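You operate a simulated robot arm through the tools that you are given. There is no shell and no other tool.

Carry out the task below with a simulated two-armed robot. There is one attempt and no reset: what you move stays moved.

## Task
Fit the pole section named on the pole ticket into the jig and lock it.
Fine: tighten the vice knob before the white slider pushes it home; the blue knob locks.

It is judged by the outcome, as a careful person would: the job done as asked, and still so three seconds after it is handed in. It fails if anything else is knocked over, pushed out of place, dropped, spilled or broken.

## Robot
Two 7-joint arms with two-finger parallel grippers on one trunk that stands fixed in place. Base frame: the origin is at the foot of the trunk, x ahead of it, y to its left, z up. Readings come in m, degrees, newtons and seconds.
The left shoulder is at [0.08, 0.131, 0.947], the right one opposite. With the tool pointing down near the work surface each hand reaches from about 0.36 to 0.84 m from the base axis, measured 20 degrees to its own side. Payload 1.57 kg a hand.
Tool frame (each hand has its own): the origin (TCP) lies between the finger pads and is the grasp point; the fingertips stand 0.03 m ahead of it; z points along the fingers, y is the line along which they close. The gripper opens to 0.11 m. The fingers are 0.024 m wide and 0.012 m thick; the gripper's body (0.048 by 0.112 m) begins 0.078 m behind the TCP.
Orientation is that of the tool frame in the base frame, as [roll, pitch, yaw] about the fixed x, y, z axes, in that order (R = Rz(yaw) Ry(pitch) Rx(roll)). With the fingers straight down and closing along the base's y, the tool's x points along the base's -x, its y along +y and its z along -z.

## Interface
- The arms move only by the tool nudge_tool. It takes "left_moves", "right_moves" or both (then of equal length, played together; a hand with none holds still); each is a list that holds one entry, the list of rows, each a list of 7 numbers: the shift along the tool's x, y, z in units of 100 mm (1.0 is 100 mm), then the turn, a rotation vector about the tool's x, y, z in units of 120 degrees (1.0 is 120 degrees), then the opening, from 0 (shut) to 1 (fully open). In form: [[[tx, ty, tz, rx, ry, rz, claw], ...]]. A call has 1 to 20 rows; each row is the pose to reach, as a shift and turn from the pose commanded when the call began, along the tool's axes at that moment. A call with a number of a shift or a turn outside -1 to 1 is refused whole. Rows are played at 5 a second. More than 0.05 m and 8.6 degrees between two rows, or a gripper value outside its range, and nothing of the call is played. Where a pose cannot be reached the arm comes as near as it can. A force on the tool above 90 N (or 10 N above the force at the start of the call, whichever is more), or a blocked arm, ends the call early, and 0.2 s more pass. The fingers move at their own pace (about 0.108 m/s each) and stop on an object; they squeeze with about 39 N. The grip force told is the motor's: it shows also when the fingers shut on nothing. Time passes only in rows, and 0.2 s behind the last, so rows that repeat a pose let the fingers close. The reply holds the time, the measured pose of the TCP, the force on the tool along the base axes, the opening and the grip force, in the units named above and with some noise, with the torque about the TCP (base axes, N m) and any sound that the robot's microphone picked up.
- Cameras (640 x 400 px; columns grow to the right, rows downward): "scene" is now at [-0.0736, -0.0592, 1.429]; the picture's right is [-0.67, -0.74, 0.00], its down [-0.36, 0.33, -0.87] and it looks along [0.65, -0.59, -0.49] (base axes); focal length 214 px, centre (320, 200). "left" rides on the left gripper at [0.07, -0.016, -0.141] in its tool frame; the picture's right is [0.23, 0.97, 0.00], its down [-0.85, 0.20, -0.48] and it looks along [-0.47, 0.11, 0.88] (tool axes); focal length 222 px, centre (320, 200). "right" rides on the right gripper at [0.07, 0.016, -0.141] in its tool frame; the picture's right is [-0.23, 0.97, 0.00], its down [-0.86, -0.20, -0.48] and it looks along [-0.47, -0.11, 0.88] (tool axes); focal length 222 px, centre (320, 200). There is no depth. A picture from a camera that has moved, and an enlarged one, comes with that camera's place and axes in the base frame and with its lens.
- snapshot(camera): a new picture of that camera. It takes no simulated time.
- pan_tilt(pan, tilt): turns the head with the scene camera to pan (to the left, within 109 degrees either way) and tilt (down, from -29 to 69), counted from straight ahead of the robot. It gives what a move gives.
- zoom(camera, box): a new picture of the part [left, top, right, bottom] of that camera's present view, enlarged. It takes no simulated time.
- sign_off(): hands the job in; it is judged then, once.

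Nothing tells you positions but the pictures and the camera data. Unless the task says otherwise, let go and move clear before handing in.

The tools are called after "Emit:" by a JSON object that holds its "fn" and its "kwargs". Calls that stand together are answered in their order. nudge_tool: Moves the arms, as the interface text tells. Its arguments: {"type":"object","properties":{"left_moves":{"type":"array","items":{"type":"array","items":{"type":"array","items":{"type":"number"}}}},"right_moves":{"type":"array","items":{"type":"array","items":{"type":"array","items":{"type":"number"}}}}},"required":[]} The other tools are called the same way: pan_tilt (pan, tilt) turns the head that bears the scene camera; snapshot (camera) takes a picture; zoom (camera, box) takes an enlarged picture of a part of a camera's view; sign_off () hands the job in.

At the start:

```text
t: 0.0
left_eef_pos: [0.562, 0.0675, 1.1965]
left_tcp_rot: [179.9, 0.0, 179.9]
left_force: [0.6, 0.4, 0.3]
left_wrist_torque: [-0.02, 0.03, -0.04]
left_width: 0.11
left_gripper_force: 0.1
right_eef_pos: [0.3585, -0.3663, 1.2255]
right_tcp_rot: [-179.9, 0.0, -179.9]
right_force: [0.4, 0.6, 0.2]
right_wrist_torque: [-0.04, -0.02, -0.02]
right_width: 0.11
right_gripper_force: 0.0
head pan, tilt: [-42.3, 29.1]
```

scene: 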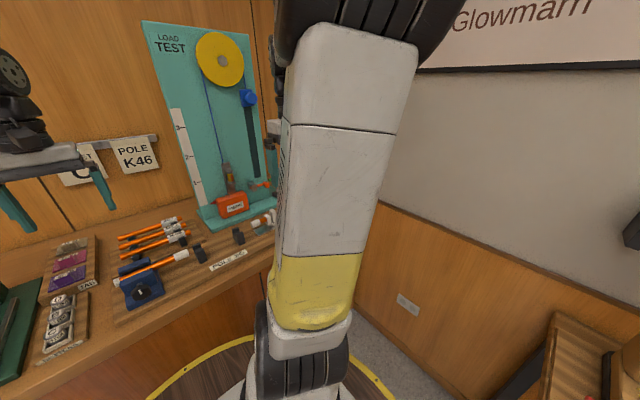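
right: 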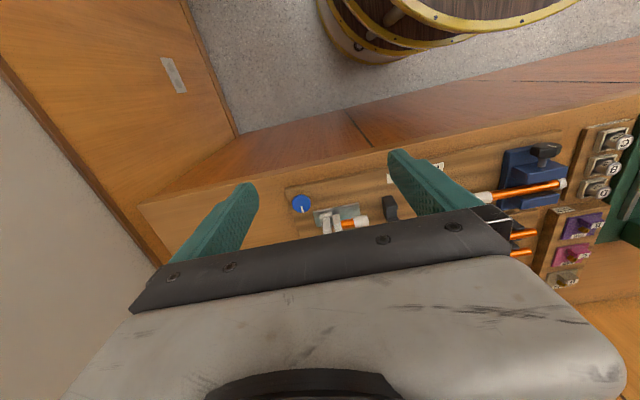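
left: 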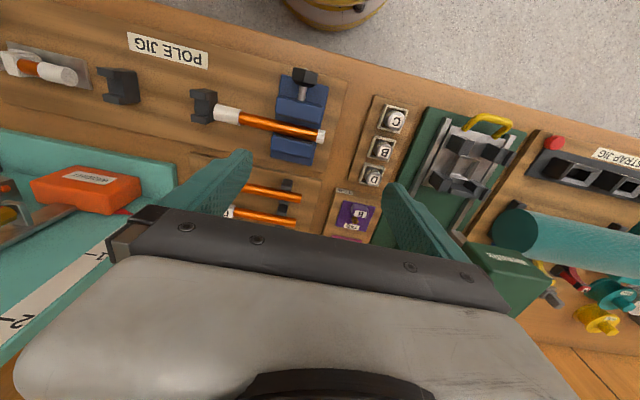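

I see a bench with a pole jig, a rack of orange pole sections, and a ticket "POLE K46" on the wall. First I'll look closer from all cameras before moving anything.

Emit:
{"fn": "zoom", "kwargs": {"camera": "scene", "box": [90, 200, 290, 325]}}

Emit:
{"fn": "zoom", "kwargs": {"camera": "scene", "box": [50, 120, 170, 195]}}

Emit:
{"fn": "zoom", "kwargs": {"camera": "left", "box": [0, 20, 360, 245]}}

Emit:
{"fn": "zoom", "kwargs": {"camera": "right", "box": [270, 120, 630, 300]}}

```text
3.20 times, centred on (190, 262) of scene
camera zoom: at [-0.0736, -0.0592, 1.429], right [-0.67, -0.74, 0.0], down [-0.36, 0.33, -0.87], along [0.65, -0.59, -0.49], focal length 686 px, centre (736, 0)
```

zoom: 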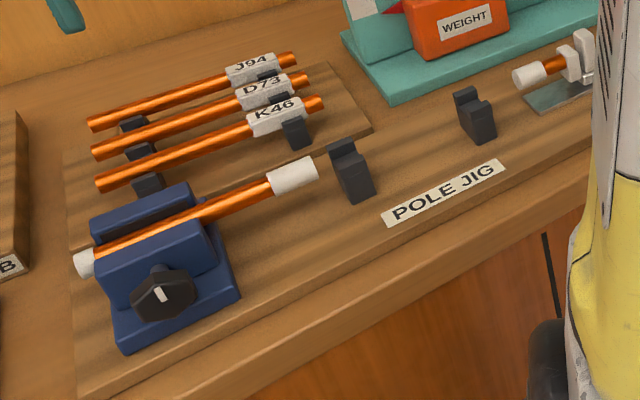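

```text
5.33 times, centred on (110, 158) of scene
camera zoom: at [-0.0736, -0.0592, 1.429], right [-0.67, -0.74, 0.0], down [-0.36, 0.33, -0.87], along [0.65, -0.59, -0.49], focal length 1144 px, centre (1440, 427)
```

zoom: 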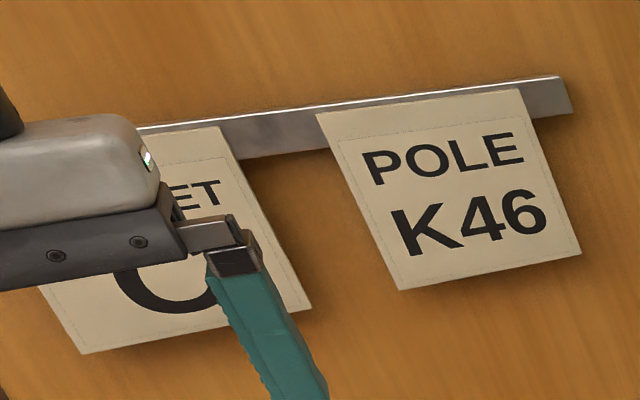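

```text
1.78 times, centred on (180, 132) of left
camera zoom: at [0.4929, 0.052, 1.3376], right [-0.23, 0.97, 0.0], down [0.85, 0.2, 0.48], along [0.47, 0.11, -0.88], focal length 395 px, centre (569, 320)
```

zoom: 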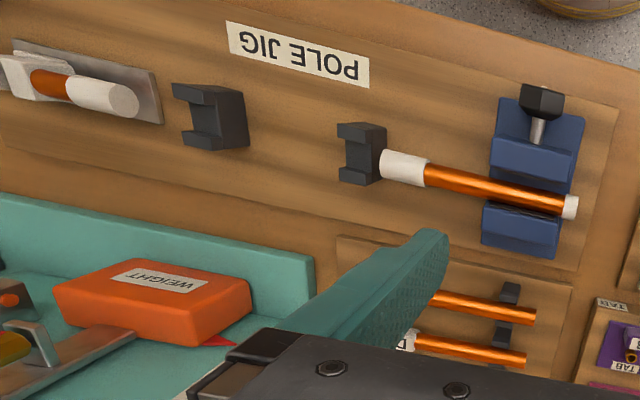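

```text
1.78 times, centred on (450, 210) of right
camera zoom: at [0.288, -0.3481, 1.3675], right [0.23, 0.97, 0.0], down [0.86, -0.2, 0.48], along [0.47, -0.11, -0.88], focal length 395 px, centre (89, 182)
```

zoom: 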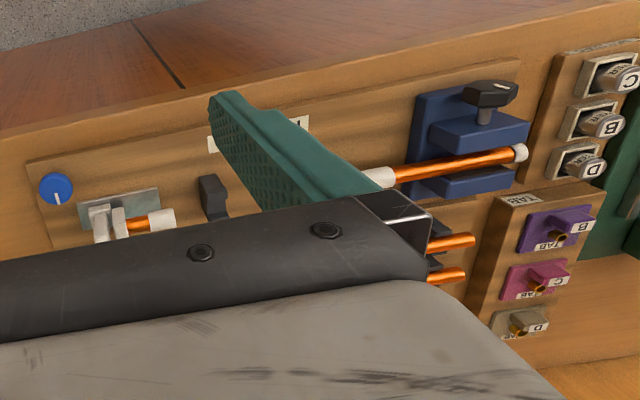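

The ticket says K46; the K46 section is the front-most in the rack. The jig has a vice (left) holding one piece, two black cradles, and a white slider with a blue knob at the right. I'll move the right arm out of the line of sight and look again.

Emit:
{"fn": "nudge_tool", "kwargs": {"right_moves": [[[0, -0.4, 0, 0, 0, 0, 1], [0, -0.8, 0, 0, 0, 0, 1], [0, -1, 0, 0, 0, 0, 1]]]}}

Emit:
{"fn": "pan_tilt", "kwargs": {"pan": -30, "tilt": 40}}

Emit:
{"fn": "snapshot", "kwargs": {"camera": "scene"}}

Emit:
{"fn": "snapshot", "kwargs": {"camera": "right"}}

```text
t: 0.8
left_eef_pos: [0.5627, 0.0673, 1.197]
left_tcp_rot: [179.9, 0.0, -180.0]
left_force: [0.1, 0.0, -0.4]
left_wrist_torque: [-0.05, -0.03, 0.01]
left_width: 0.11
left_gripper_force: 0.1
right_eef_pos: [0.3593, -0.4668, 1.2268]
right_tcp_rot: [-180.0, 0.0, -180.0]
right_force: [0.2, 0.8, 0.5]
right_wrist_torque: [-0.05, 0.01, -0.01]
right_width: 0.1099
right_gripper_force: 0.0
head pan, tilt: [-42.3, 29.1]
```

```text
t: 1.5
left_eef_pos: [0.5623, 0.0682, 1.1961]
left_tcp_rot: [180.0, 0.0, 180.0]
left_force: [0.0, 0.7, 0.1]
left_wrist_torque: [0.0, 0.0, -0.04]
left_width: 0.1097
left_gripper_force: 0.1
right_eef_pos: [0.36, -0.4666, 1.2267]
right_tcp_rot: [-180.0, 0.0, 180.0]
right_force: [-0.1, 0.2, 0.2]
right_wrist_torque: [0.01, -0.07, -0.01]
right_width: 0.1101
right_gripper_force: 0.1
head pan, tilt: [-30.0, 40.0]
```

```text
taken
```

scene: 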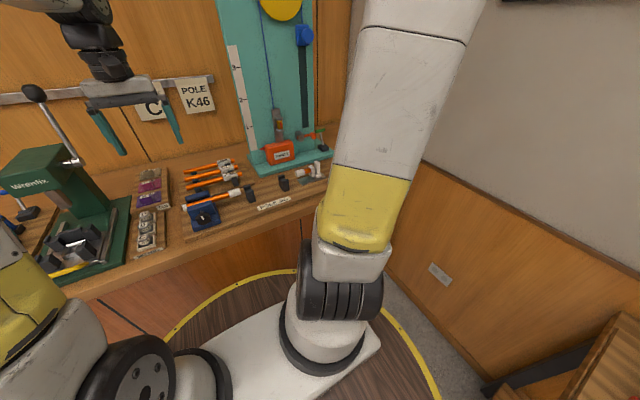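

```text
taken
camera right: at [0.289, -0.4483, 1.3675], right [0.23, 0.97, 0.0], down [0.86, -0.2, 0.48], along [0.47, -0.11, -0.88], focal length 222 px, centre (320, 200)
```

right: 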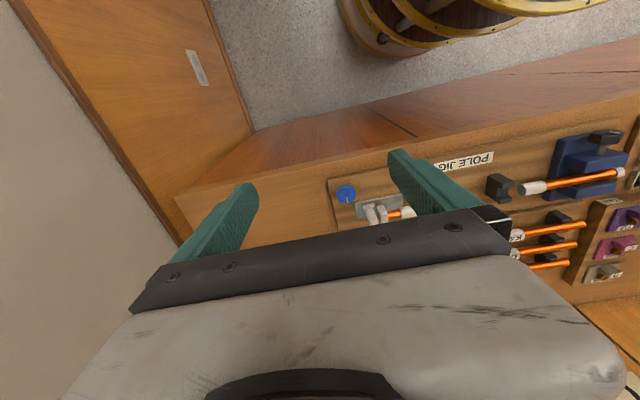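

Emit:
{"fn": "zoom", "kwargs": {"camera": "scene", "box": [170, 150, 340, 256]}}

Emit:
{"fn": "zoom", "kwargs": {"camera": "scene", "box": [240, 140, 340, 202]}}

Emit:
{"fn": "zoom", "kwargs": {"camera": "right", "box": [310, 120, 640, 326]}}

Emit:
{"fn": "zoom", "kwargs": {"camera": "left", "box": [0, 20, 200, 145]}}

Emit:
{"fn": "zoom", "kwargs": {"camera": "left", "box": [180, 50, 380, 175]}}

```text
3.76 times, centred on (255, 203) of scene
camera zoom: at [-0.0672, -0.0407, 1.4123], right [-0.5, -0.87, 0.0], down [-0.56, 0.32, -0.77], along [0.66, -0.38, -0.64], focal length 807 px, centre (565, 189)
```

zoom: 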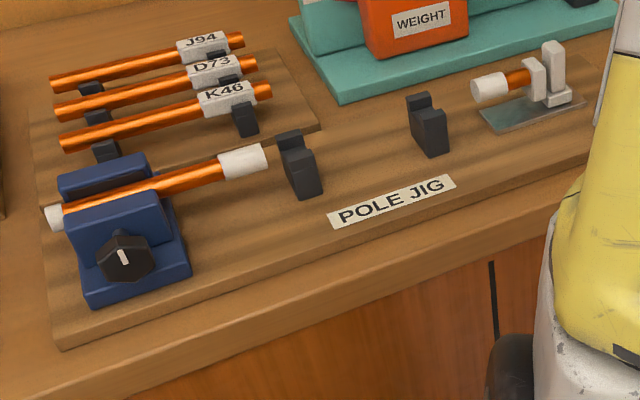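

```text
6.40 times, centred on (290, 171) of scene
camera zoom: at [-0.0672, -0.0407, 1.4123], right [-0.5, -0.87, 0.0], down [-0.56, 0.32, -0.77], along [0.66, -0.38, -0.64], focal length 1373 px, centre (512, 386)
```

zoom: 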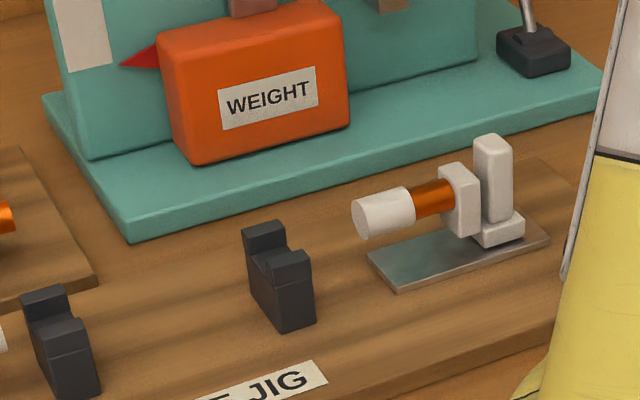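

```text
1.94 times, centred on (475, 223) of right
camera zoom: at [0.289, -0.4483, 1.3675], right [0.23, 0.97, 0.0], down [0.86, -0.2, 0.48], along [0.47, -0.11, -0.88], focal length 431 px, centre (19, 155)
```

zoom: 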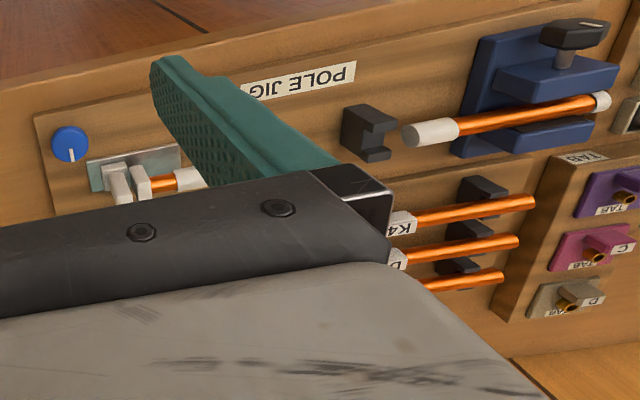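

```text
3.20 times, centred on (100, 82) of left
camera zoom: at [0.4929, 0.052, 1.3376], right [-0.23, 0.97, 0.0], down [0.85, 0.2, 0.48], along [0.47, 0.11, -0.88], focal length 711 px, centre (1024, 576)
```

zoom: 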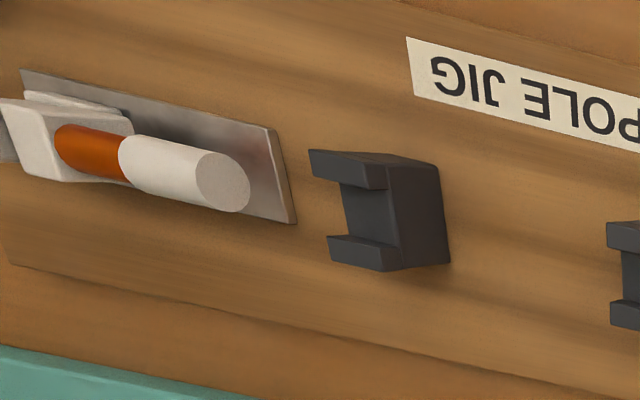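

```text
3.20 times, centred on (280, 112) of left
camera zoom: at [0.4929, 0.052, 1.3376], right [-0.23, 0.97, 0.0], down [0.85, 0.2, 0.48], along [0.47, 0.11, -0.88], focal length 711 px, centre (448, 480)
```

zoom: 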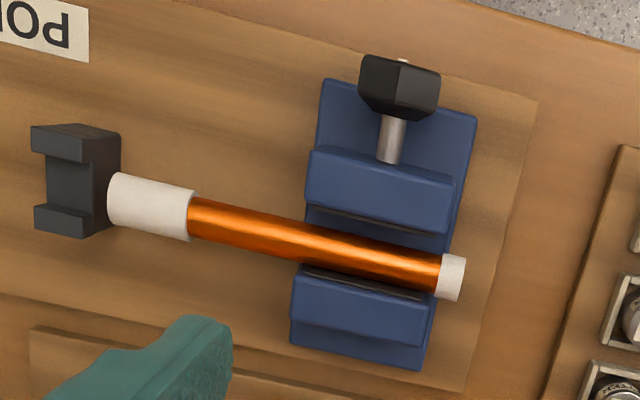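

Emit:
{"fn": "nudge_tool", "kwargs": {"left_moves": [[[-0.3, -0.3, 0, 0, 0, 0, 1], [-0.6, -0.6, 0, 0, 0, 0, 1], [-0.9, -0.9, 0, 0, 0, 0, 1]]]}}

Emit:
{"fn": "snapshot", "kwargs": {"camera": "left"}}

```text
t: 2.3
left_eef_pos: [0.6534, -0.0241, 1.1951]
left_tcp_rot: [-180.0, 0.1, -179.8]
left_force: [0.1, 0.5, -0.2]
left_wrist_torque: [-0.06, -0.04, 0.02]
left_width: 0.1099
left_gripper_force: 0.1
right_eef_pos: [0.3589, -0.4664, 1.2264]
right_tcp_rot: [180.0, 0.0, 179.9]
right_force: [-0.7, 0.6, 0.3]
right_wrist_torque: [-0.03, -0.03, 0.03]
right_width: 0.1101
right_gripper_force: 0.1
head pan, tilt: [-30.0, 40.0]
```

```text
taken
camera left: at [0.5842, -0.0399, 1.3372], right [-0.23, 0.97, 0.0], down [0.85, 0.2, 0.48], along [0.47, 0.11, -0.88], focal length 222 px, centre (320, 200)
```

left: 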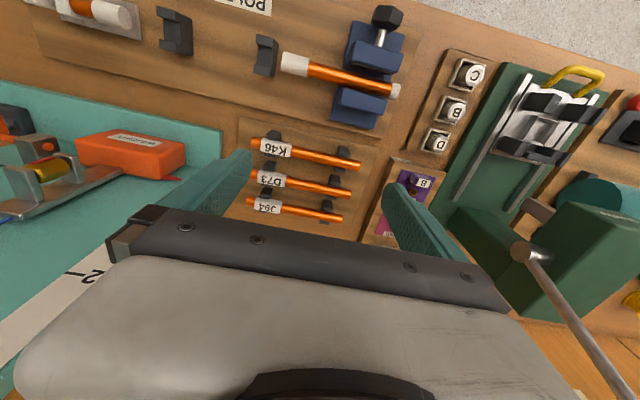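

Emit:
{"fn": "zoom", "kwargs": {"camera": "left", "box": [230, 110, 390, 210]}}

Emit:
{"fn": "zoom", "kwargs": {"camera": "left", "box": [20, 0, 420, 130]}}

```text
4.00 times, centred on (310, 160) of left
camera zoom: at [0.5842, -0.0399, 1.3372], right [-0.23, 0.97, 0.0], down [0.85, 0.2, 0.48], along [0.47, 0.11, -0.88], focal length 888 px, centre (360, 360)
```

zoom: 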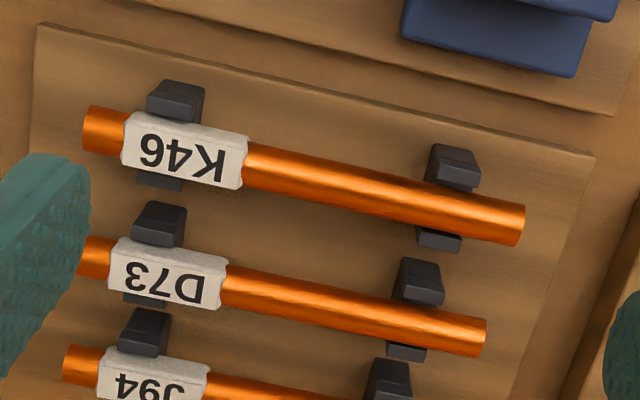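

```text
1.60 times, centred on (220, 65) of left
camera zoom: at [0.5842, -0.0399, 1.3372], right [-0.23, 0.97, 0.0], down [0.85, 0.2, 0.48], along [0.47, 0.11, -0.88], focal length 355 px, centre (480, 416)
```

zoom: 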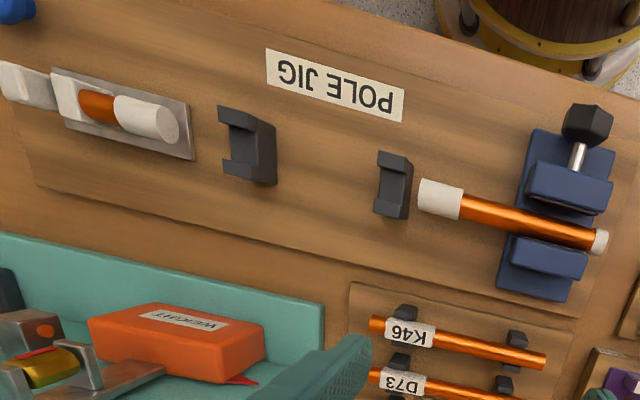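

I've triangulated: K46 lies along y at x≈0.707, z≈0.948, y from −0.132 to 0.065; the jig axis is x≈0.576, z≈0.959 with ferrules facing each other at y≈−0.095 and −0.311. I'll clear the left arm back and start turning the right hand 90° so that its fingers close along x.

Emit:
{"fn": "nudge_tool", "kwargs": {"left_moves": [[[0.08, 0.08, 0, 0, 0, 0, 1], [0.16, 0.16, 0, 0, 0, 0, 1], [0.24, 0.24, 0, 0, 0, 0, 1], [0.32, 0.32, 0, 0, 0, 0, 1], [0.4, 0.4, 0, 0, 0, 0, 1], [0.48, 0.48, 0, 0, 0, 0, 1], [0.56, 0.56, 0, 0, 0, 0, 1], [0.64, 0.64, 0, 0, 0, 0, 1], [0.72, 0.72, 0, 0, 0, 0, 1], [0.8, 0.8, 0, 0, 0, 0, 1], [0.88, 0.88, 0, 0, 0, 0, 1], [0.96, 0.96, 0, 0, 0, 0, 1]]], "right_moves": [[[-0.08, 0.08, 0, 0, 0, 0.0625, 1], [-0.16, 0.16, 0, 0, 0, 0.125, 1], [-0.24, 0.24, 0, 0, 0, 0.1875, 1], [-0.32, 0.32, 0, 0, 0, 0.25, 1], [-0.4, 0.4, 0, 0, 0, 0.3125, 1], [-0.48, 0.48, 0, 0, 0, 0.375, 1], [-0.56, 0.56, 0, 0, 0, 0.4375, 1], [-0.64, 0.64, 0, 0, 0, 0.5, 1], [-0.72, 0.72, 0, 0, 0, 0.5625, 1], [-0.8, 0.8, 0, 0, 0, 0.625, 1], [-0.88, 0.88, 0, 0, 0, 0.6875, 1], [-0.96, 0.96, 0, 0, 0, 0.75, 1]]]}}

Emit:
{"fn": "snapshot", "kwargs": {"camera": "right"}}

Emit:
{"fn": "snapshot", "kwargs": {"camera": "scene"}}

```text
t: 4.9
left_eef_pos: [0.5565, 0.0732, 1.1968]
left_tcp_rot: [179.9, 0.0, 180.0]
left_force: [-0.2, 0.0, 0.2]
left_wrist_torque: [-0.01, 0.0, 0.02]
left_width: 0.11
left_gripper_force: 0.0
right_eef_pos: [0.4551, -0.3691, 1.224]
right_tcp_rot: [-180.0, 0.0, 89.8]
right_force: [-0.3, 0.1, 0.9]
right_wrist_torque: [0.03, 0.0, 0.0]
right_width: 0.1102
right_gripper_force: 0.1
head pan, tilt: [-30.0, 40.0]
```

```text
taken
camera right: at [0.4706, -0.2982, 1.3665], right [0.97, -0.23, 0.0], down [-0.2, -0.85, 0.48], along [-0.11, -0.47, -0.88], focal length 222 px, centre (320, 200)
```

right: 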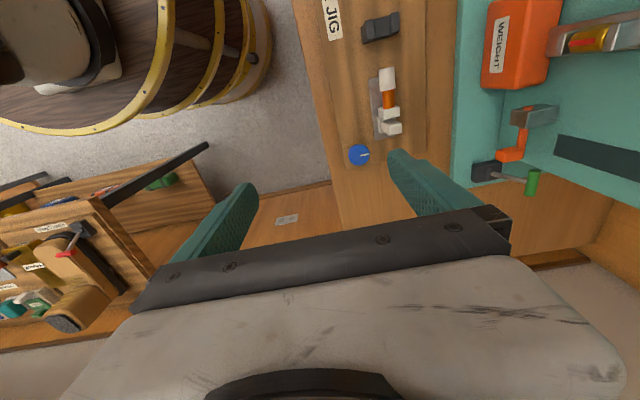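

```text
taken
```

scene: 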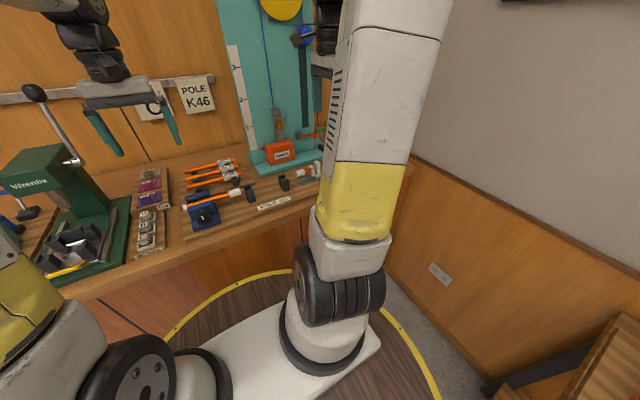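

Emit:
{"fn": "zoom", "kwargs": {"camera": "right", "box": [310, 0, 470, 180]}}

Emit:
{"fn": "zoom", "kwargs": {"camera": "left", "box": [170, 20, 390, 158]}}

```text
2.22 times, centred on (390, 90) of right
camera zoom: at [0.4706, -0.2982, 1.3665], right [0.97, -0.23, 0.0], down [-0.2, -0.85, 0.48], along [-0.11, -0.47, -0.88], focal length 494 px, centre (164, 444)
```

zoom: 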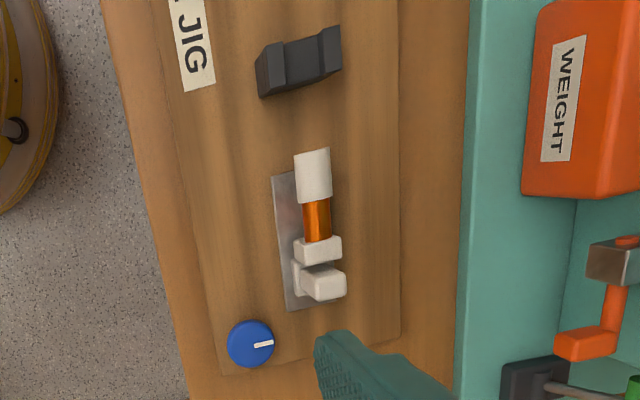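

```text
2.90 times, centred on (280, 89) of left
camera zoom: at [0.4865, 0.0566, 1.3376], right [-0.23, 0.97, 0.0], down [0.85, 0.2, 0.48], along [0.47, 0.11, -0.88], focal length 644 px, centre (436, 522)
```

zoom: 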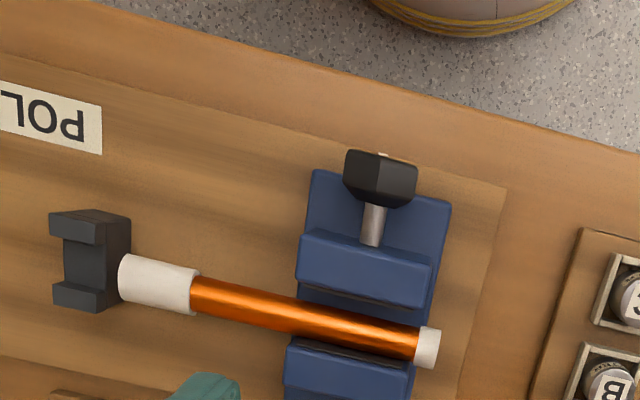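

Blue knob top is at about (0.516, −0.446, 0.942). The rotation worked; now I move the right hand over the rack while the left hand moves away to the left.

Emit:
{"fn": "nudge_tool", "kwargs": {"left_moves": [[[0, 0.25, 0, 0, 0, 0, 1], [0, 0.5, 0, 0, 0, 0, 1], [0, 0.75, 0, 0, 0, 0, 1], [0, 1, 0, 0, 0, 0, 1]]], "right_moves": [[[0.25, 0.2, 0, 0, 0, 0, 1], [0.5, 0.4, 0, 0, 0, 0, 1], [0.75, 0.6, 0, 0, 0, 0, 1], [1, 0.8, 0, 0, 0, 0, 1]]]}}

Emit:
{"fn": "nudge_tool", "kwargs": {"left_moves": [[[0.1, 0.25, 0, 0, 0, 0, 1], [0.2, 0.5, 0, 0, 0, 0, 1], [0.3, 0.75, 0, 0, 0, 0, 1], [0.4, 0.9, 0, 0, 0, 0, 1]]], "right_moves": [[[0.25, 0.2, 0, 0, 0, 0, 1], [0.5, 0.4, 0, 0, 0, 0, 1], [0.75, 0.6, 0, 0, 0, 0, 1], [1, 0.8, 0, 0, 0, 0, 1]]]}}

Emit:
{"fn": "snapshot", "kwargs": {"camera": "right"}}

Emit:
{"fn": "snapshot", "kwargs": {"camera": "scene"}}

```text
t: 5.9
left_eef_pos: [0.5568, 0.1726, 1.1965]
left_tcp_rot: [179.9, 0.0, 180.0]
left_force: [0.3, 0.6, 0.0]
left_wrist_torque: [0.0, -0.02, 0.02]
left_width: 0.1099
left_gripper_force: 0.0
right_eef_pos: [0.5329, -0.2708, 1.2271]
right_tcp_rot: [-180.0, 0.1, 89.9]
right_force: [0.3, -0.9, 0.6]
right_wrist_torque: [0.01, -0.03, -0.01]
right_width: 0.1103
right_gripper_force: 0.2
head pan, tilt: [-30.0, 40.0]
```

```text
t: 6.9
left_eef_pos: [0.5165, 0.2617, 1.1953]
left_tcp_rot: [-179.9, -0.1, 180.0]
left_force: [-0.2, -0.5, 0.1]
left_wrist_torque: [0.05, -0.04, 0.05]
left_width: 0.11
left_gripper_force: 0.0
right_eef_pos: [0.6136, -0.1688, 1.2273]
right_tcp_rot: [180.0, 0.0, 89.8]
right_force: [0.4, 0.2, -0.2]
right_wrist_torque: [0.03, -0.02, -0.03]
right_width: 0.1102
right_gripper_force: 0.0
head pan, tilt: [-30.0, 40.0]
```

```text
taken
camera right: at [0.6312, -0.0984, 1.3692], right [0.97, -0.23, 0.0], down [-0.2, -0.85, 0.48], along [-0.11, -0.47, -0.88], focal length 222 px, centre (320, 200)
```

right: 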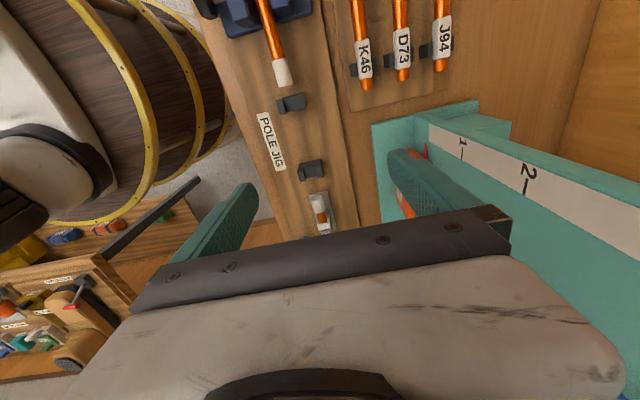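

```text
taken
```

scene: 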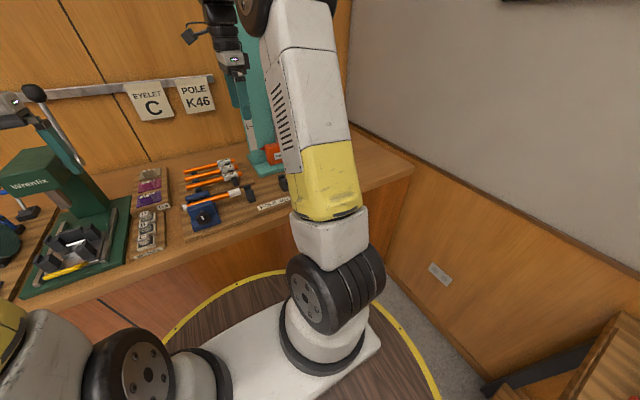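

Emit:
{"fn": "zoom", "kwargs": {"camera": "right", "box": [230, 40, 390, 140]}}

Emit:
{"fn": "zoom", "kwargs": {"camera": "right", "box": [240, 80, 400, 240]}}

```text
4.00 times, centred on (310, 90) of right
camera zoom: at [0.6312, -0.0984, 1.3692], right [0.97, -0.23, 0.0], down [-0.2, -0.85, 0.48], along [-0.11, -0.47, -0.88], focal length 888 px, centre (360, 640)
```

zoom: 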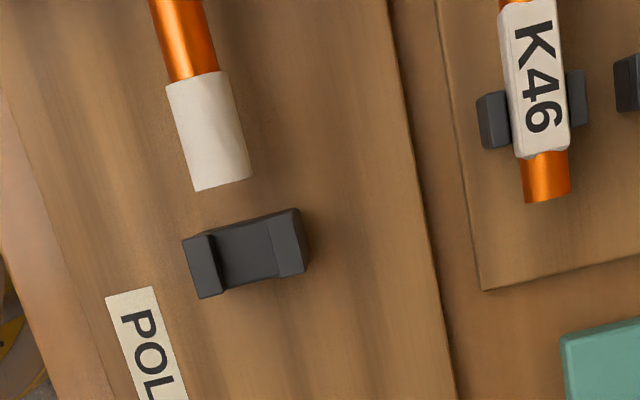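

```text
2.50 times, centred on (320, 160) of right
camera zoom: at [0.6312, -0.0984, 1.3692], right [0.97, -0.23, 0.0], down [-0.2, -0.85, 0.48], along [-0.11, -0.47, -0.88], focal length 555 px, centre (320, 300)
```

zoom: 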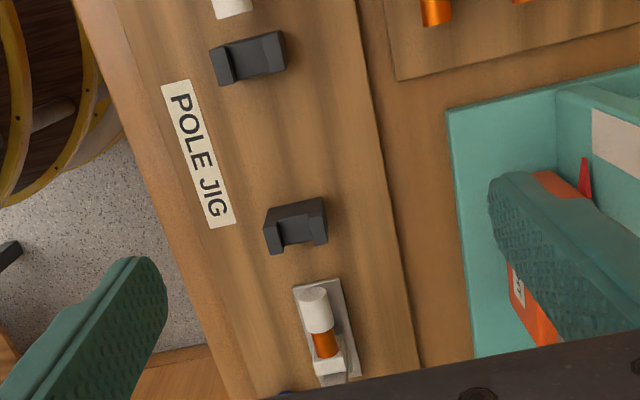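

Emit:
{"fn": "nudge_tool", "kwargs": {"right_moves": [[[0.25, 0.1, 0, 0, 0, 0, 1], [0.5, 0.2, 0, 0, 0, 0, 1], [0.75, 0.4, 0, 0, 0, 0, 1], [1.0, 0.6, 0.1, 0, 0, 0, 0.8]]]}}

Emit:
{"fn": "nudge_tool", "kwargs": {"right_moves": [[[0.17, 0.16, 0.2, 0, 0, 0, 0.6], [0.35, 0.32, 0.5, 0, 0, 0, 0.45], [0.35, 0.32, 0.9, 0, 0, 0, 0.45], [0.35, 0.32, 1.0, 0, 0, 0, 0.45]]]}}

Emit:
{"fn": "snapshot", "kwargs": {"camera": "right"}}

Emit:
{"fn": "snapshot", "kwargs": {"camera": "scene"}}

```text
t: 7.9
left_eef_pos: [0.5164, 0.2637, 1.1961]
left_tcp_rot: [-179.9, 0.0, 179.9]
left_force: [-0.5, -0.6, 0.8]
left_wrist_torque: [0.01, -0.02, 0.01]
left_width: 0.1098
left_gripper_force: 0.1
right_eef_pos: [0.6736, -0.0702, 1.2167]
right_tcp_rot: [180.0, -0.1, 90.0]
right_force: [-0.6, -0.6, 0.1]
right_wrist_torque: [0.06, -0.03, 0.01]
right_width: 0.088
right_gripper_force: 0.1
head pan, tilt: [-30.0, 40.0]
```

```text
t: 8.9
left_eef_pos: [0.5167, 0.2636, 1.195]
left_tcp_rot: [180.0, 0.0, 180.0]
left_force: [-0.9, -0.6, 0.2]
left_wrist_torque: [-0.01, 0.02, -0.01]
left_width: 0.1098
left_gripper_force: 0.0
right_eef_pos: [0.7061, -0.0363, 1.1146]
right_tcp_rot: [180.0, 0.1, 90.0]
right_force: [1.2, 0.4, 1.0]
right_wrist_torque: [-0.01, 0.0, 0.02]
right_width: 0.0494
right_gripper_force: 0.0
head pan, tilt: [-30.0, 40.0]
```

```text
taken
camera right: at [0.7221, 0.0359, 1.2562], right [0.97, -0.23, 0.0], down [-0.2, -0.86, 0.48], along [-0.11, -0.47, -0.88], focal length 222 px, centre (320, 200)
```

right: 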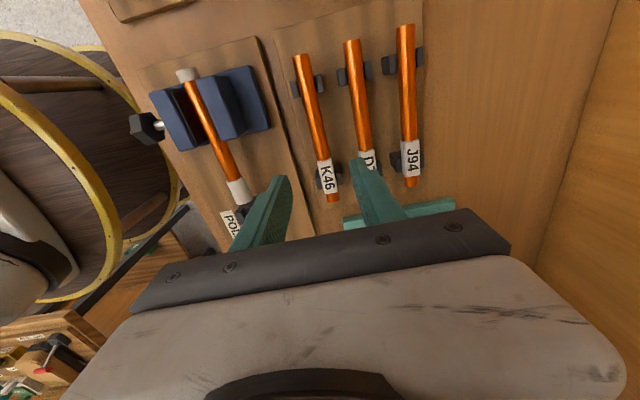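

```text
taken
```

scene: 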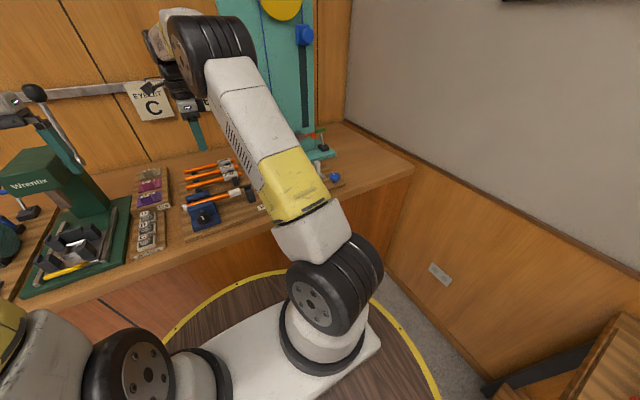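

K46's axis is confirmed at x≈0.705, centre y≈−0.034. I'll lower the open fingers around it in two steps.

Emit:
{"fn": "nudge_tool", "kwargs": {"right_moves": [[[0, 0, 0.35, 0, 0, 0, 0.45], [0, 0, 0.7, 0, 0, 0, 0.45], [0, 0, 1.0, 0, 0, 0, 0.45]]]}}

Emit:
{"fn": "snapshot", "kwargs": {"camera": "right"}}

Emit:
{"fn": "zoom", "kwargs": {"camera": "scene", "box": [150, 110, 310, 210]}}

Emit:
{"fn": "snapshot", "kwargs": {"camera": "left"}}

```text
t: 9.7
left_eef_pos: [0.5168, 0.2652, 1.1954]
left_tcp_rot: [180.0, 0.0, 180.0]
left_force: [0.5, -0.7, -0.4]
left_wrist_torque: [0.03, 0.01, 0.01]
left_width: 0.1099
left_gripper_force: 0.1
right_eef_pos: [0.7053, -0.0352, 1.0156]
right_tcp_rot: [-180.0, 0.0, 89.8]
right_force: [0.5, -0.6, 0.8]
right_wrist_torque: [0.01, 0.03, -0.01]
right_width: 0.0494
right_gripper_force: 0.0
head pan, tilt: [-30.0, 40.0]
```

```text
taken
camera right: at [0.7218, 0.0365, 1.1567], right [0.97, -0.23, 0.0], down [-0.2, -0.85, 0.48], along [-0.11, -0.47, -0.88], focal length 222 px, centre (320, 200)
```

right: 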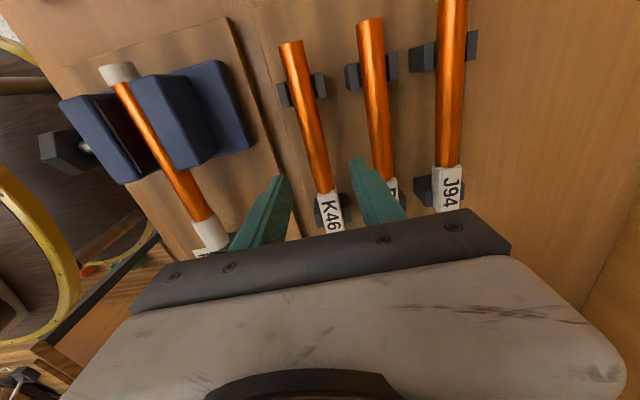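

```text
4.00 times, centred on (230, 160) of scene
camera zoom: at [-0.0672, -0.0406, 1.4123], right [-0.5, -0.87, 0.0], down [-0.56, 0.32, -0.77], along [0.66, -0.38, -0.64], focal length 858 px, centre (680, 360)
```

zoom: 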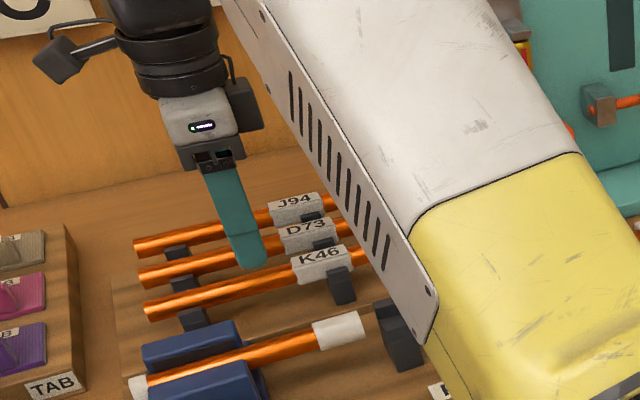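

```text
taken
camera left: at [0.4466, 0.2476, 1.3359], right [-0.23, 0.97, 0.0], down [0.85, 0.2, 0.48], along [0.47, 0.11, -0.88], focal length 222 px, centre (320, 200)
```

left: 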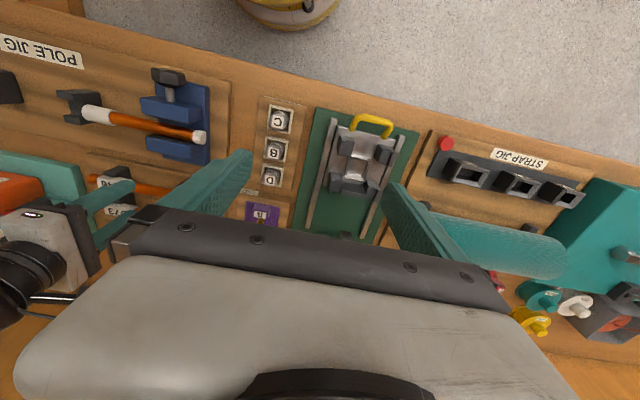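

Emit:
{"fn": "nudge_tool", "kwargs": {"right_moves": [[[0, 0, 0.25, 0, 0, 0, 0.45], [0, 0, 0.5, 0, 0, 0, 0.45], [0, 0, 0.66, 0, 0, 0, 0.45]]]}}

Emit:
{"fn": "zoom", "kwargs": {"camera": "scene", "box": [170, 130, 266, 190]}}

Emit:
{"fn": "snapshot", "kwargs": {"camera": "right"}}

```text
t: 10.5
left_eef_pos: [0.5159, 0.264, 1.1945]
left_tcp_rot: [-180.0, 0.0, -180.0]
left_force: [-0.2, -0.3, -0.3]
left_wrist_torque: [0.01, 0.01, -0.02]
left_width: 0.11
left_gripper_force: 0.1
right_eef_pos: [0.7049, -0.0336, 0.95]
right_tcp_rot: [180.0, 0.0, 90.0]
right_force: [-1.0, 1.4, -0.4]
right_wrist_torque: [-0.02, -0.04, 0.01]
right_width: 0.0493
right_gripper_force: 0.1
head pan, tilt: [-30.0, 40.0]
```

```text
6.67 times, centred on (218, 160) of scene
camera zoom: at [-0.0672, -0.0406, 1.4123], right [-0.5, -0.87, 0.0], down [-0.56, 0.32, -0.77], along [0.66, -0.38, -0.64], focal length 1430 px, centre (1000, 467)
```

zoom: 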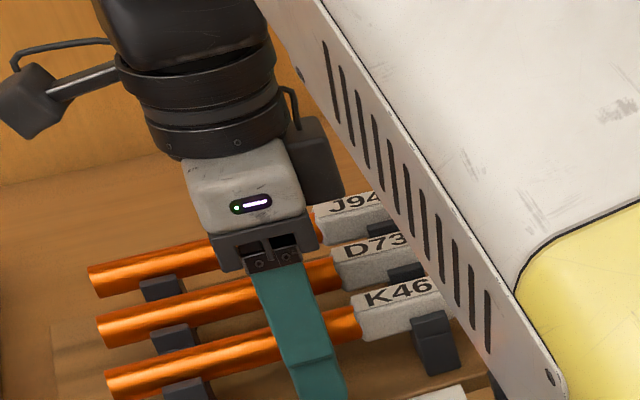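

```text
taken
camera right: at [0.7222, 0.0368, 1.0908], right [0.97, -0.23, 0.0], down [-0.2, -0.85, 0.48], along [-0.11, -0.47, -0.88], focal length 222 px, centre (320, 200)
```

right: 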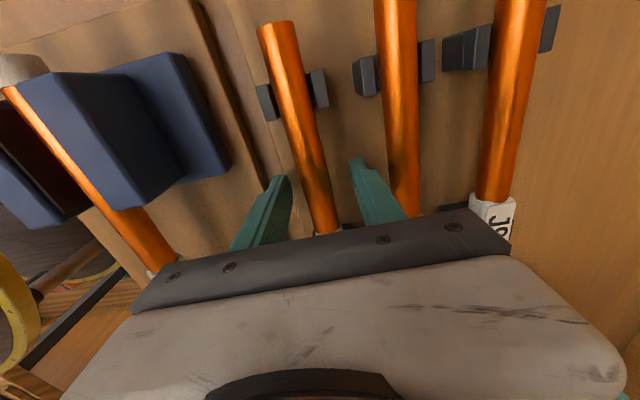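

Fingers straddle K46 without contact. Closing now.

Emit:
{"fn": "nudge_tool", "kwargs": {"right_moves": [[[0, 0, 0, 0, 0, 0, 0], [0, 0, 0, 0, 0, 0, 0], [0, 0, 0, 0, 0, 0, 0], [0, 0, 0, 0, 0, 0, 0]]]}}

Emit:
{"fn": "snapshot", "kwargs": {"camera": "right"}}

```text
t: 11.5
left_eef_pos: [0.5165, 0.2633, 1.1945]
left_tcp_rot: [180.0, 0.0, -180.0]
left_force: [-0.5, -0.5, 0.9]
left_wrist_torque: [0.0, -0.02, 0.02]
left_width: 0.1099
left_gripper_force: 0.1
right_eef_pos: [0.7053, -0.035, 0.949]
right_tcp_rot: [180.0, 0.0, 90.0]
right_force: [1.0, 0.0, 0.2]
right_wrist_torque: [0.01, 0.0, -0.01]
right_width: 0.0178
right_gripper_force: 32.7
head pan, tilt: [-30.0, 40.0]
```

```text
taken
camera right: at [0.7223, 0.0368, 1.091], right [0.97, -0.23, 0.0], down [-0.2, -0.85, 0.48], along [-0.11, -0.47, -0.88], focal length 222 px, centre (320, 200)
```

right: 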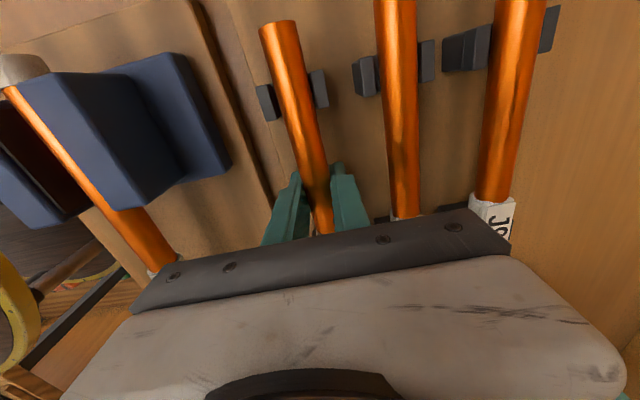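

Grip is solid (0.018 m wide, 33 N). I lift it straight up.

Emit:
{"fn": "nudge_tool", "kwargs": {"right_moves": [[[0, 0, -0.1, 0, 0, 0, 0], [0, 0, -0.3, 0, 0, 0, 0], [0, 0, -0.6, 0, 0, 0, 0], [0, 0, -1.0, 0, 0, 0, 0]]]}}

Emit:
{"fn": "nudge_tool", "kwargs": {"right_moves": [[[-0.2, -0.15, 0, 0, 0, 0, 0], [-0.4, -0.3, 0, 0, 0, 0, 0], [-0.6, -0.5, 0, 0, 0, 0, 0], [-0.8, -0.7, 0, 0, 0, 0, 0], [-1.0, -1.0, 0, 0, 0, 0, 0]]]}}

Emit:
{"fn": "snapshot", "kwargs": {"camera": "right"}}

Emit:
{"fn": "snapshot", "kwargs": {"camera": "scene"}}

```text
t: 12.5
left_eef_pos: [0.5171, 0.2632, 1.1934]
left_tcp_rot: [180.0, 0.0, 179.9]
left_force: [0.4, -1.3, -0.2]
left_wrist_torque: [0.03, 0.0, -0.01]
left_width: 0.1101
left_gripper_force: 0.0
right_eef_pos: [0.7049, -0.0355, 1.0505]
right_tcp_rot: [180.0, 0.1, 90.0]
right_force: [0.1, 0.0, 0.0]
right_wrist_torque: [-0.02, 0.05, 0.01]
right_width: 0.0184
right_gripper_force: 32.7
head pan, tilt: [-30.0, 40.0]
```

```text
t: 13.7
left_eef_pos: [0.5162, 0.2643, 1.1954]
left_tcp_rot: [180.0, 0.0, 180.0]
left_force: [0.6, 1.4, -0.7]
left_wrist_torque: [-0.04, 0.02, 0.01]
left_width: 0.1101
left_gripper_force: 0.0
right_eef_pos: [0.6067, -0.1356, 1.0522]
right_tcp_rot: [180.0, 0.0, 90.0]
right_force: [0.2, 0.2, -0.8]
right_wrist_torque: [-0.01, -0.02, -0.01]
right_width: 0.0181
right_gripper_force: 32.3
head pan, tilt: [-30.0, 40.0]
```

```text
taken
camera right: at [0.622, -0.0642, 1.1926], right [0.97, -0.23, 0.0], down [-0.2, -0.85, 0.48], along [-0.11, -0.47, -0.88], focal length 222 px, centre (320, 200)
```

right: 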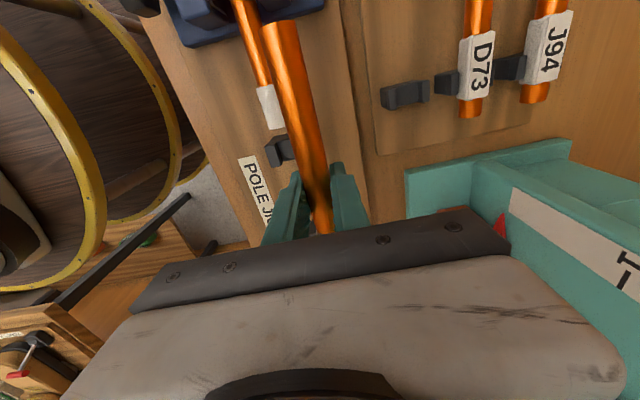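

```text
taken
```

scene: 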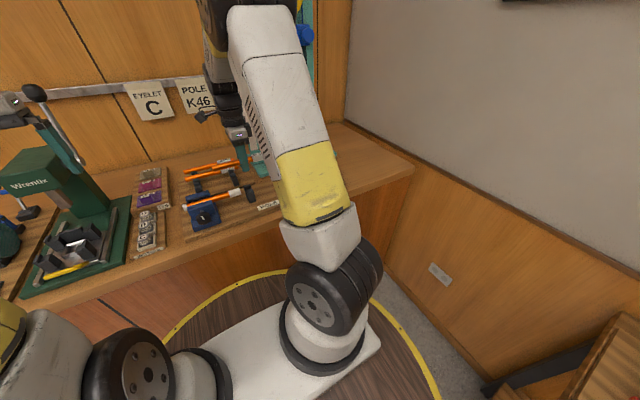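

Emit:
{"fn": "nudge_tool", "kwargs": {"right_moves": [[[-0.2, -0.1, 0, 0, 0, 0, 0], [-0.4, -0.2, 0, 0, 0, 0, 0], [-0.67, -0.315, 0, 0, 0, 0, 0], [-0.67, -0.315, 0.2, 0, 0, 0, 0], [-0.67, -0.315, 0.4, 0, 0, 0, 0]]]}}

Emit:
{"fn": "snapshot", "kwargs": {"camera": "right"}}

Emit:
{"fn": "zoom", "kwargs": {"camera": "scene", "box": [180, 140, 340, 240]}}

Emit:
{"fn": "snapshot", "kwargs": {"camera": "left"}}

```text
t: 14.9
left_eef_pos: [0.5178, 0.2642, 1.1963]
left_tcp_rot: [180.0, 0.0, -180.0]
left_force: [-0.4, -0.4, 0.0]
left_wrist_torque: [-0.06, -0.02, -0.03]
left_width: 0.11
left_gripper_force: 0.0
right_eef_pos: [0.5747, -0.2004, 1.0105]
right_tcp_rot: [180.0, 0.0, 90.0]
right_force: [-0.8, 0.0, -0.6]
right_wrist_torque: [-0.01, -0.02, -0.01]
right_width: 0.018
right_gripper_force: 32.6
head pan, tilt: [-30.0, 40.0]
```

```text
taken
camera right: at [0.5907, -0.1297, 1.1512], right [0.97, -0.23, 0.0], down [-0.2, -0.85, 0.48], along [-0.11, -0.47, -0.88], focal length 222 px, centre (320, 200)
```

right: 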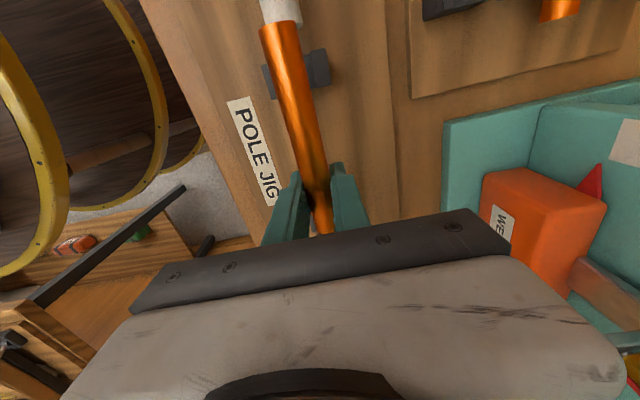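

```text
4.00 times, centred on (260, 190) of scene
camera zoom: at [-0.0673, -0.0406, 1.4123], right [-0.5, -0.87, 0.0], down [-0.56, 0.32, -0.77], along [0.66, -0.38, -0.64], focal length 858 px, centre (560, 240)
```

zoom: 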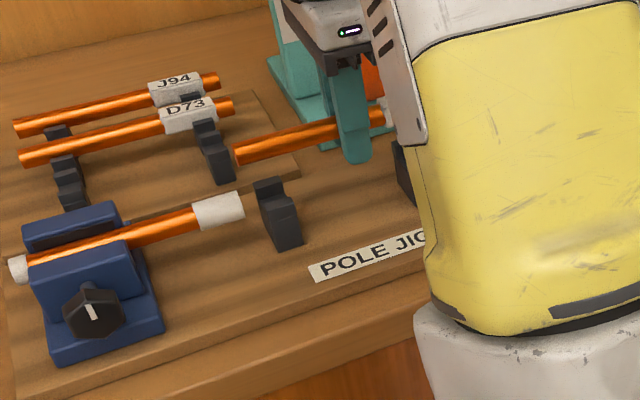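

```text
taken
camera left: at [0.4465, 0.2475, 1.336], right [-0.23, 0.97, 0.0], down [0.85, 0.2, 0.48], along [0.47, 0.11, -0.88], focal length 222 px, centre (320, 200)
```

left: 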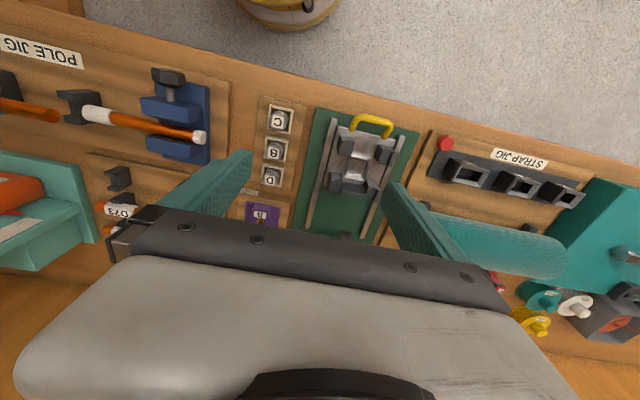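

Emit:
{"fn": "zoom", "kwargs": {"camera": "right", "box": [210, 0, 390, 112]}}

```text
3.56 times, centred on (300, 56) of right
camera zoom: at [0.5907, -0.1297, 1.1512], right [0.97, -0.23, 0.0], down [-0.2, -0.85, 0.48], along [-0.11, -0.47, -0.88], focal length 790 px, centre (391, 712)
```

zoom: 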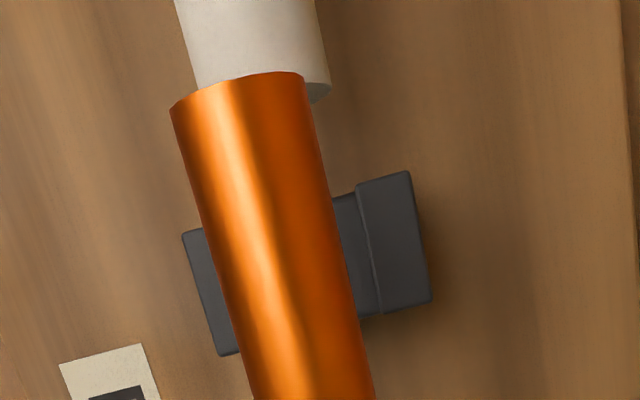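

Section is aligned above the cradles within ~1 mm; ends clear of both ferrules. I shift 3 mm right and lower to just above the slots.

Emit:
{"fn": "nudge_tool", "kwargs": {"right_moves": [[[-0.03, -0.006, 0.1, 0, 0, 0, 0], [-0.03, -0.006, 0.25, 0, 0, 0, 0], [-0.03, -0.006, 0.4, 0, 0, 0, 0]]]}}

Emit:
{"fn": "zoom", "kwargs": {"camera": "right", "box": [210, 0, 390, 112]}}

Emit:
{"fn": "zoom", "kwargs": {"camera": "scene", "box": [200, 160, 300, 222]}}

```text
t: 15.7
left_eef_pos: [0.5158, 0.2644, 1.1949]
left_tcp_rot: [180.0, 0.0, 180.0]
left_force: [0.4, 0.1, 0.7]
left_wrist_torque: [-0.01, -0.02, -0.01]
left_width: 0.1101
left_gripper_force: 0.0
right_eef_pos: [0.5728, -0.2048, 0.9699]
right_tcp_rot: [-180.0, 0.0, 90.0]
right_force: [-0.4, 1.1, -0.7]
right_wrist_torque: [0.03, -0.03, 0.01]
right_width: 0.0179
right_gripper_force: 32.9
head pan, tilt: [-30.0, 40.0]
```

```text
3.56 times, centred on (300, 56) of right
camera zoom: at [0.5895, -0.1331, 1.1108], right [0.97, -0.23, 0.0], down [-0.2, -0.85, 0.48], along [-0.11, -0.47, -0.88], focal length 790 px, centre (391, 712)
```

zoom: 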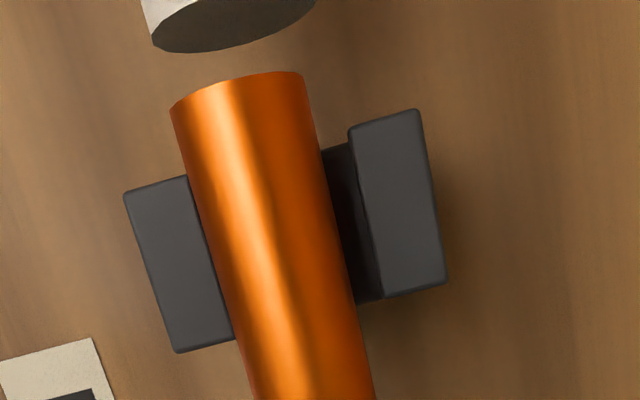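

```text
6.40 times, centred on (250, 191) of scene
camera zoom: at [-0.0672, -0.0406, 1.4123], right [-0.5, -0.87, 0.0], down [-0.56, 0.32, -0.77], along [0.66, -0.38, -0.64], focal length 1373 px, centre (768, 258)
```

zoom: 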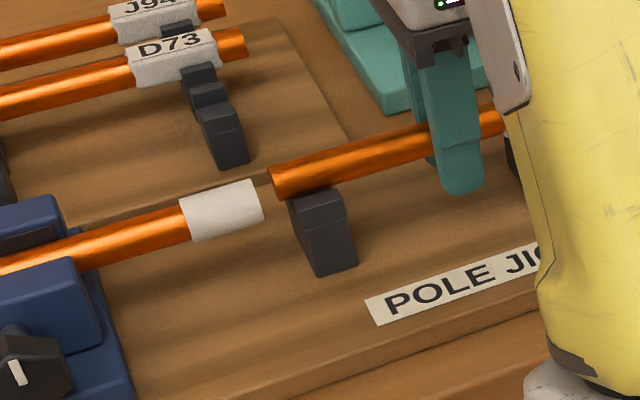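

Emit:
{"fn": "nudge_tool", "kwargs": {"right_moves": [[[0, 0.018, 0, 0, 0, 0, 0], [0, 0.018, 0.05, 0, 0, 0, 0], [0, 0.018, 0.08, 0, 0, 0, 0]]]}}

Emit:
{"fn": "zoom", "kwargs": {"camera": "right", "box": [210, 0, 390, 112]}}

```text
t: 16.5
left_eef_pos: [0.5159, 0.2625, 1.1951]
left_tcp_rot: [180.0, 0.0, -180.0]
left_force: [0.1, -1.3, 0.3]
left_wrist_torque: [-0.02, -0.01, -0.02]
left_width: 0.1096
left_gripper_force: 0.1
right_eef_pos: [0.5744, -0.2038, 0.961]
right_tcp_rot: [-180.0, 0.0, 90.0]
right_force: [-0.4, 0.0, -1.9]
right_wrist_torque: [0.01, 0.0, 0.0]
right_width: 0.0183
right_gripper_force: 32.9
head pan, tilt: [-30.0, 40.0]
```

```text
3.56 times, centred on (300, 56) of right
camera zoom: at [0.591, -0.1333, 1.1033], right [0.97, -0.23, 0.0], down [-0.2, -0.86, 0.48], along [-0.11, -0.47, -0.88], focal length 790 px, centre (391, 712)
```

zoom: 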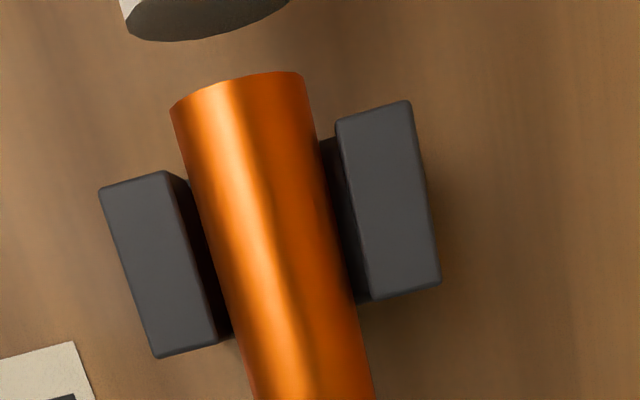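

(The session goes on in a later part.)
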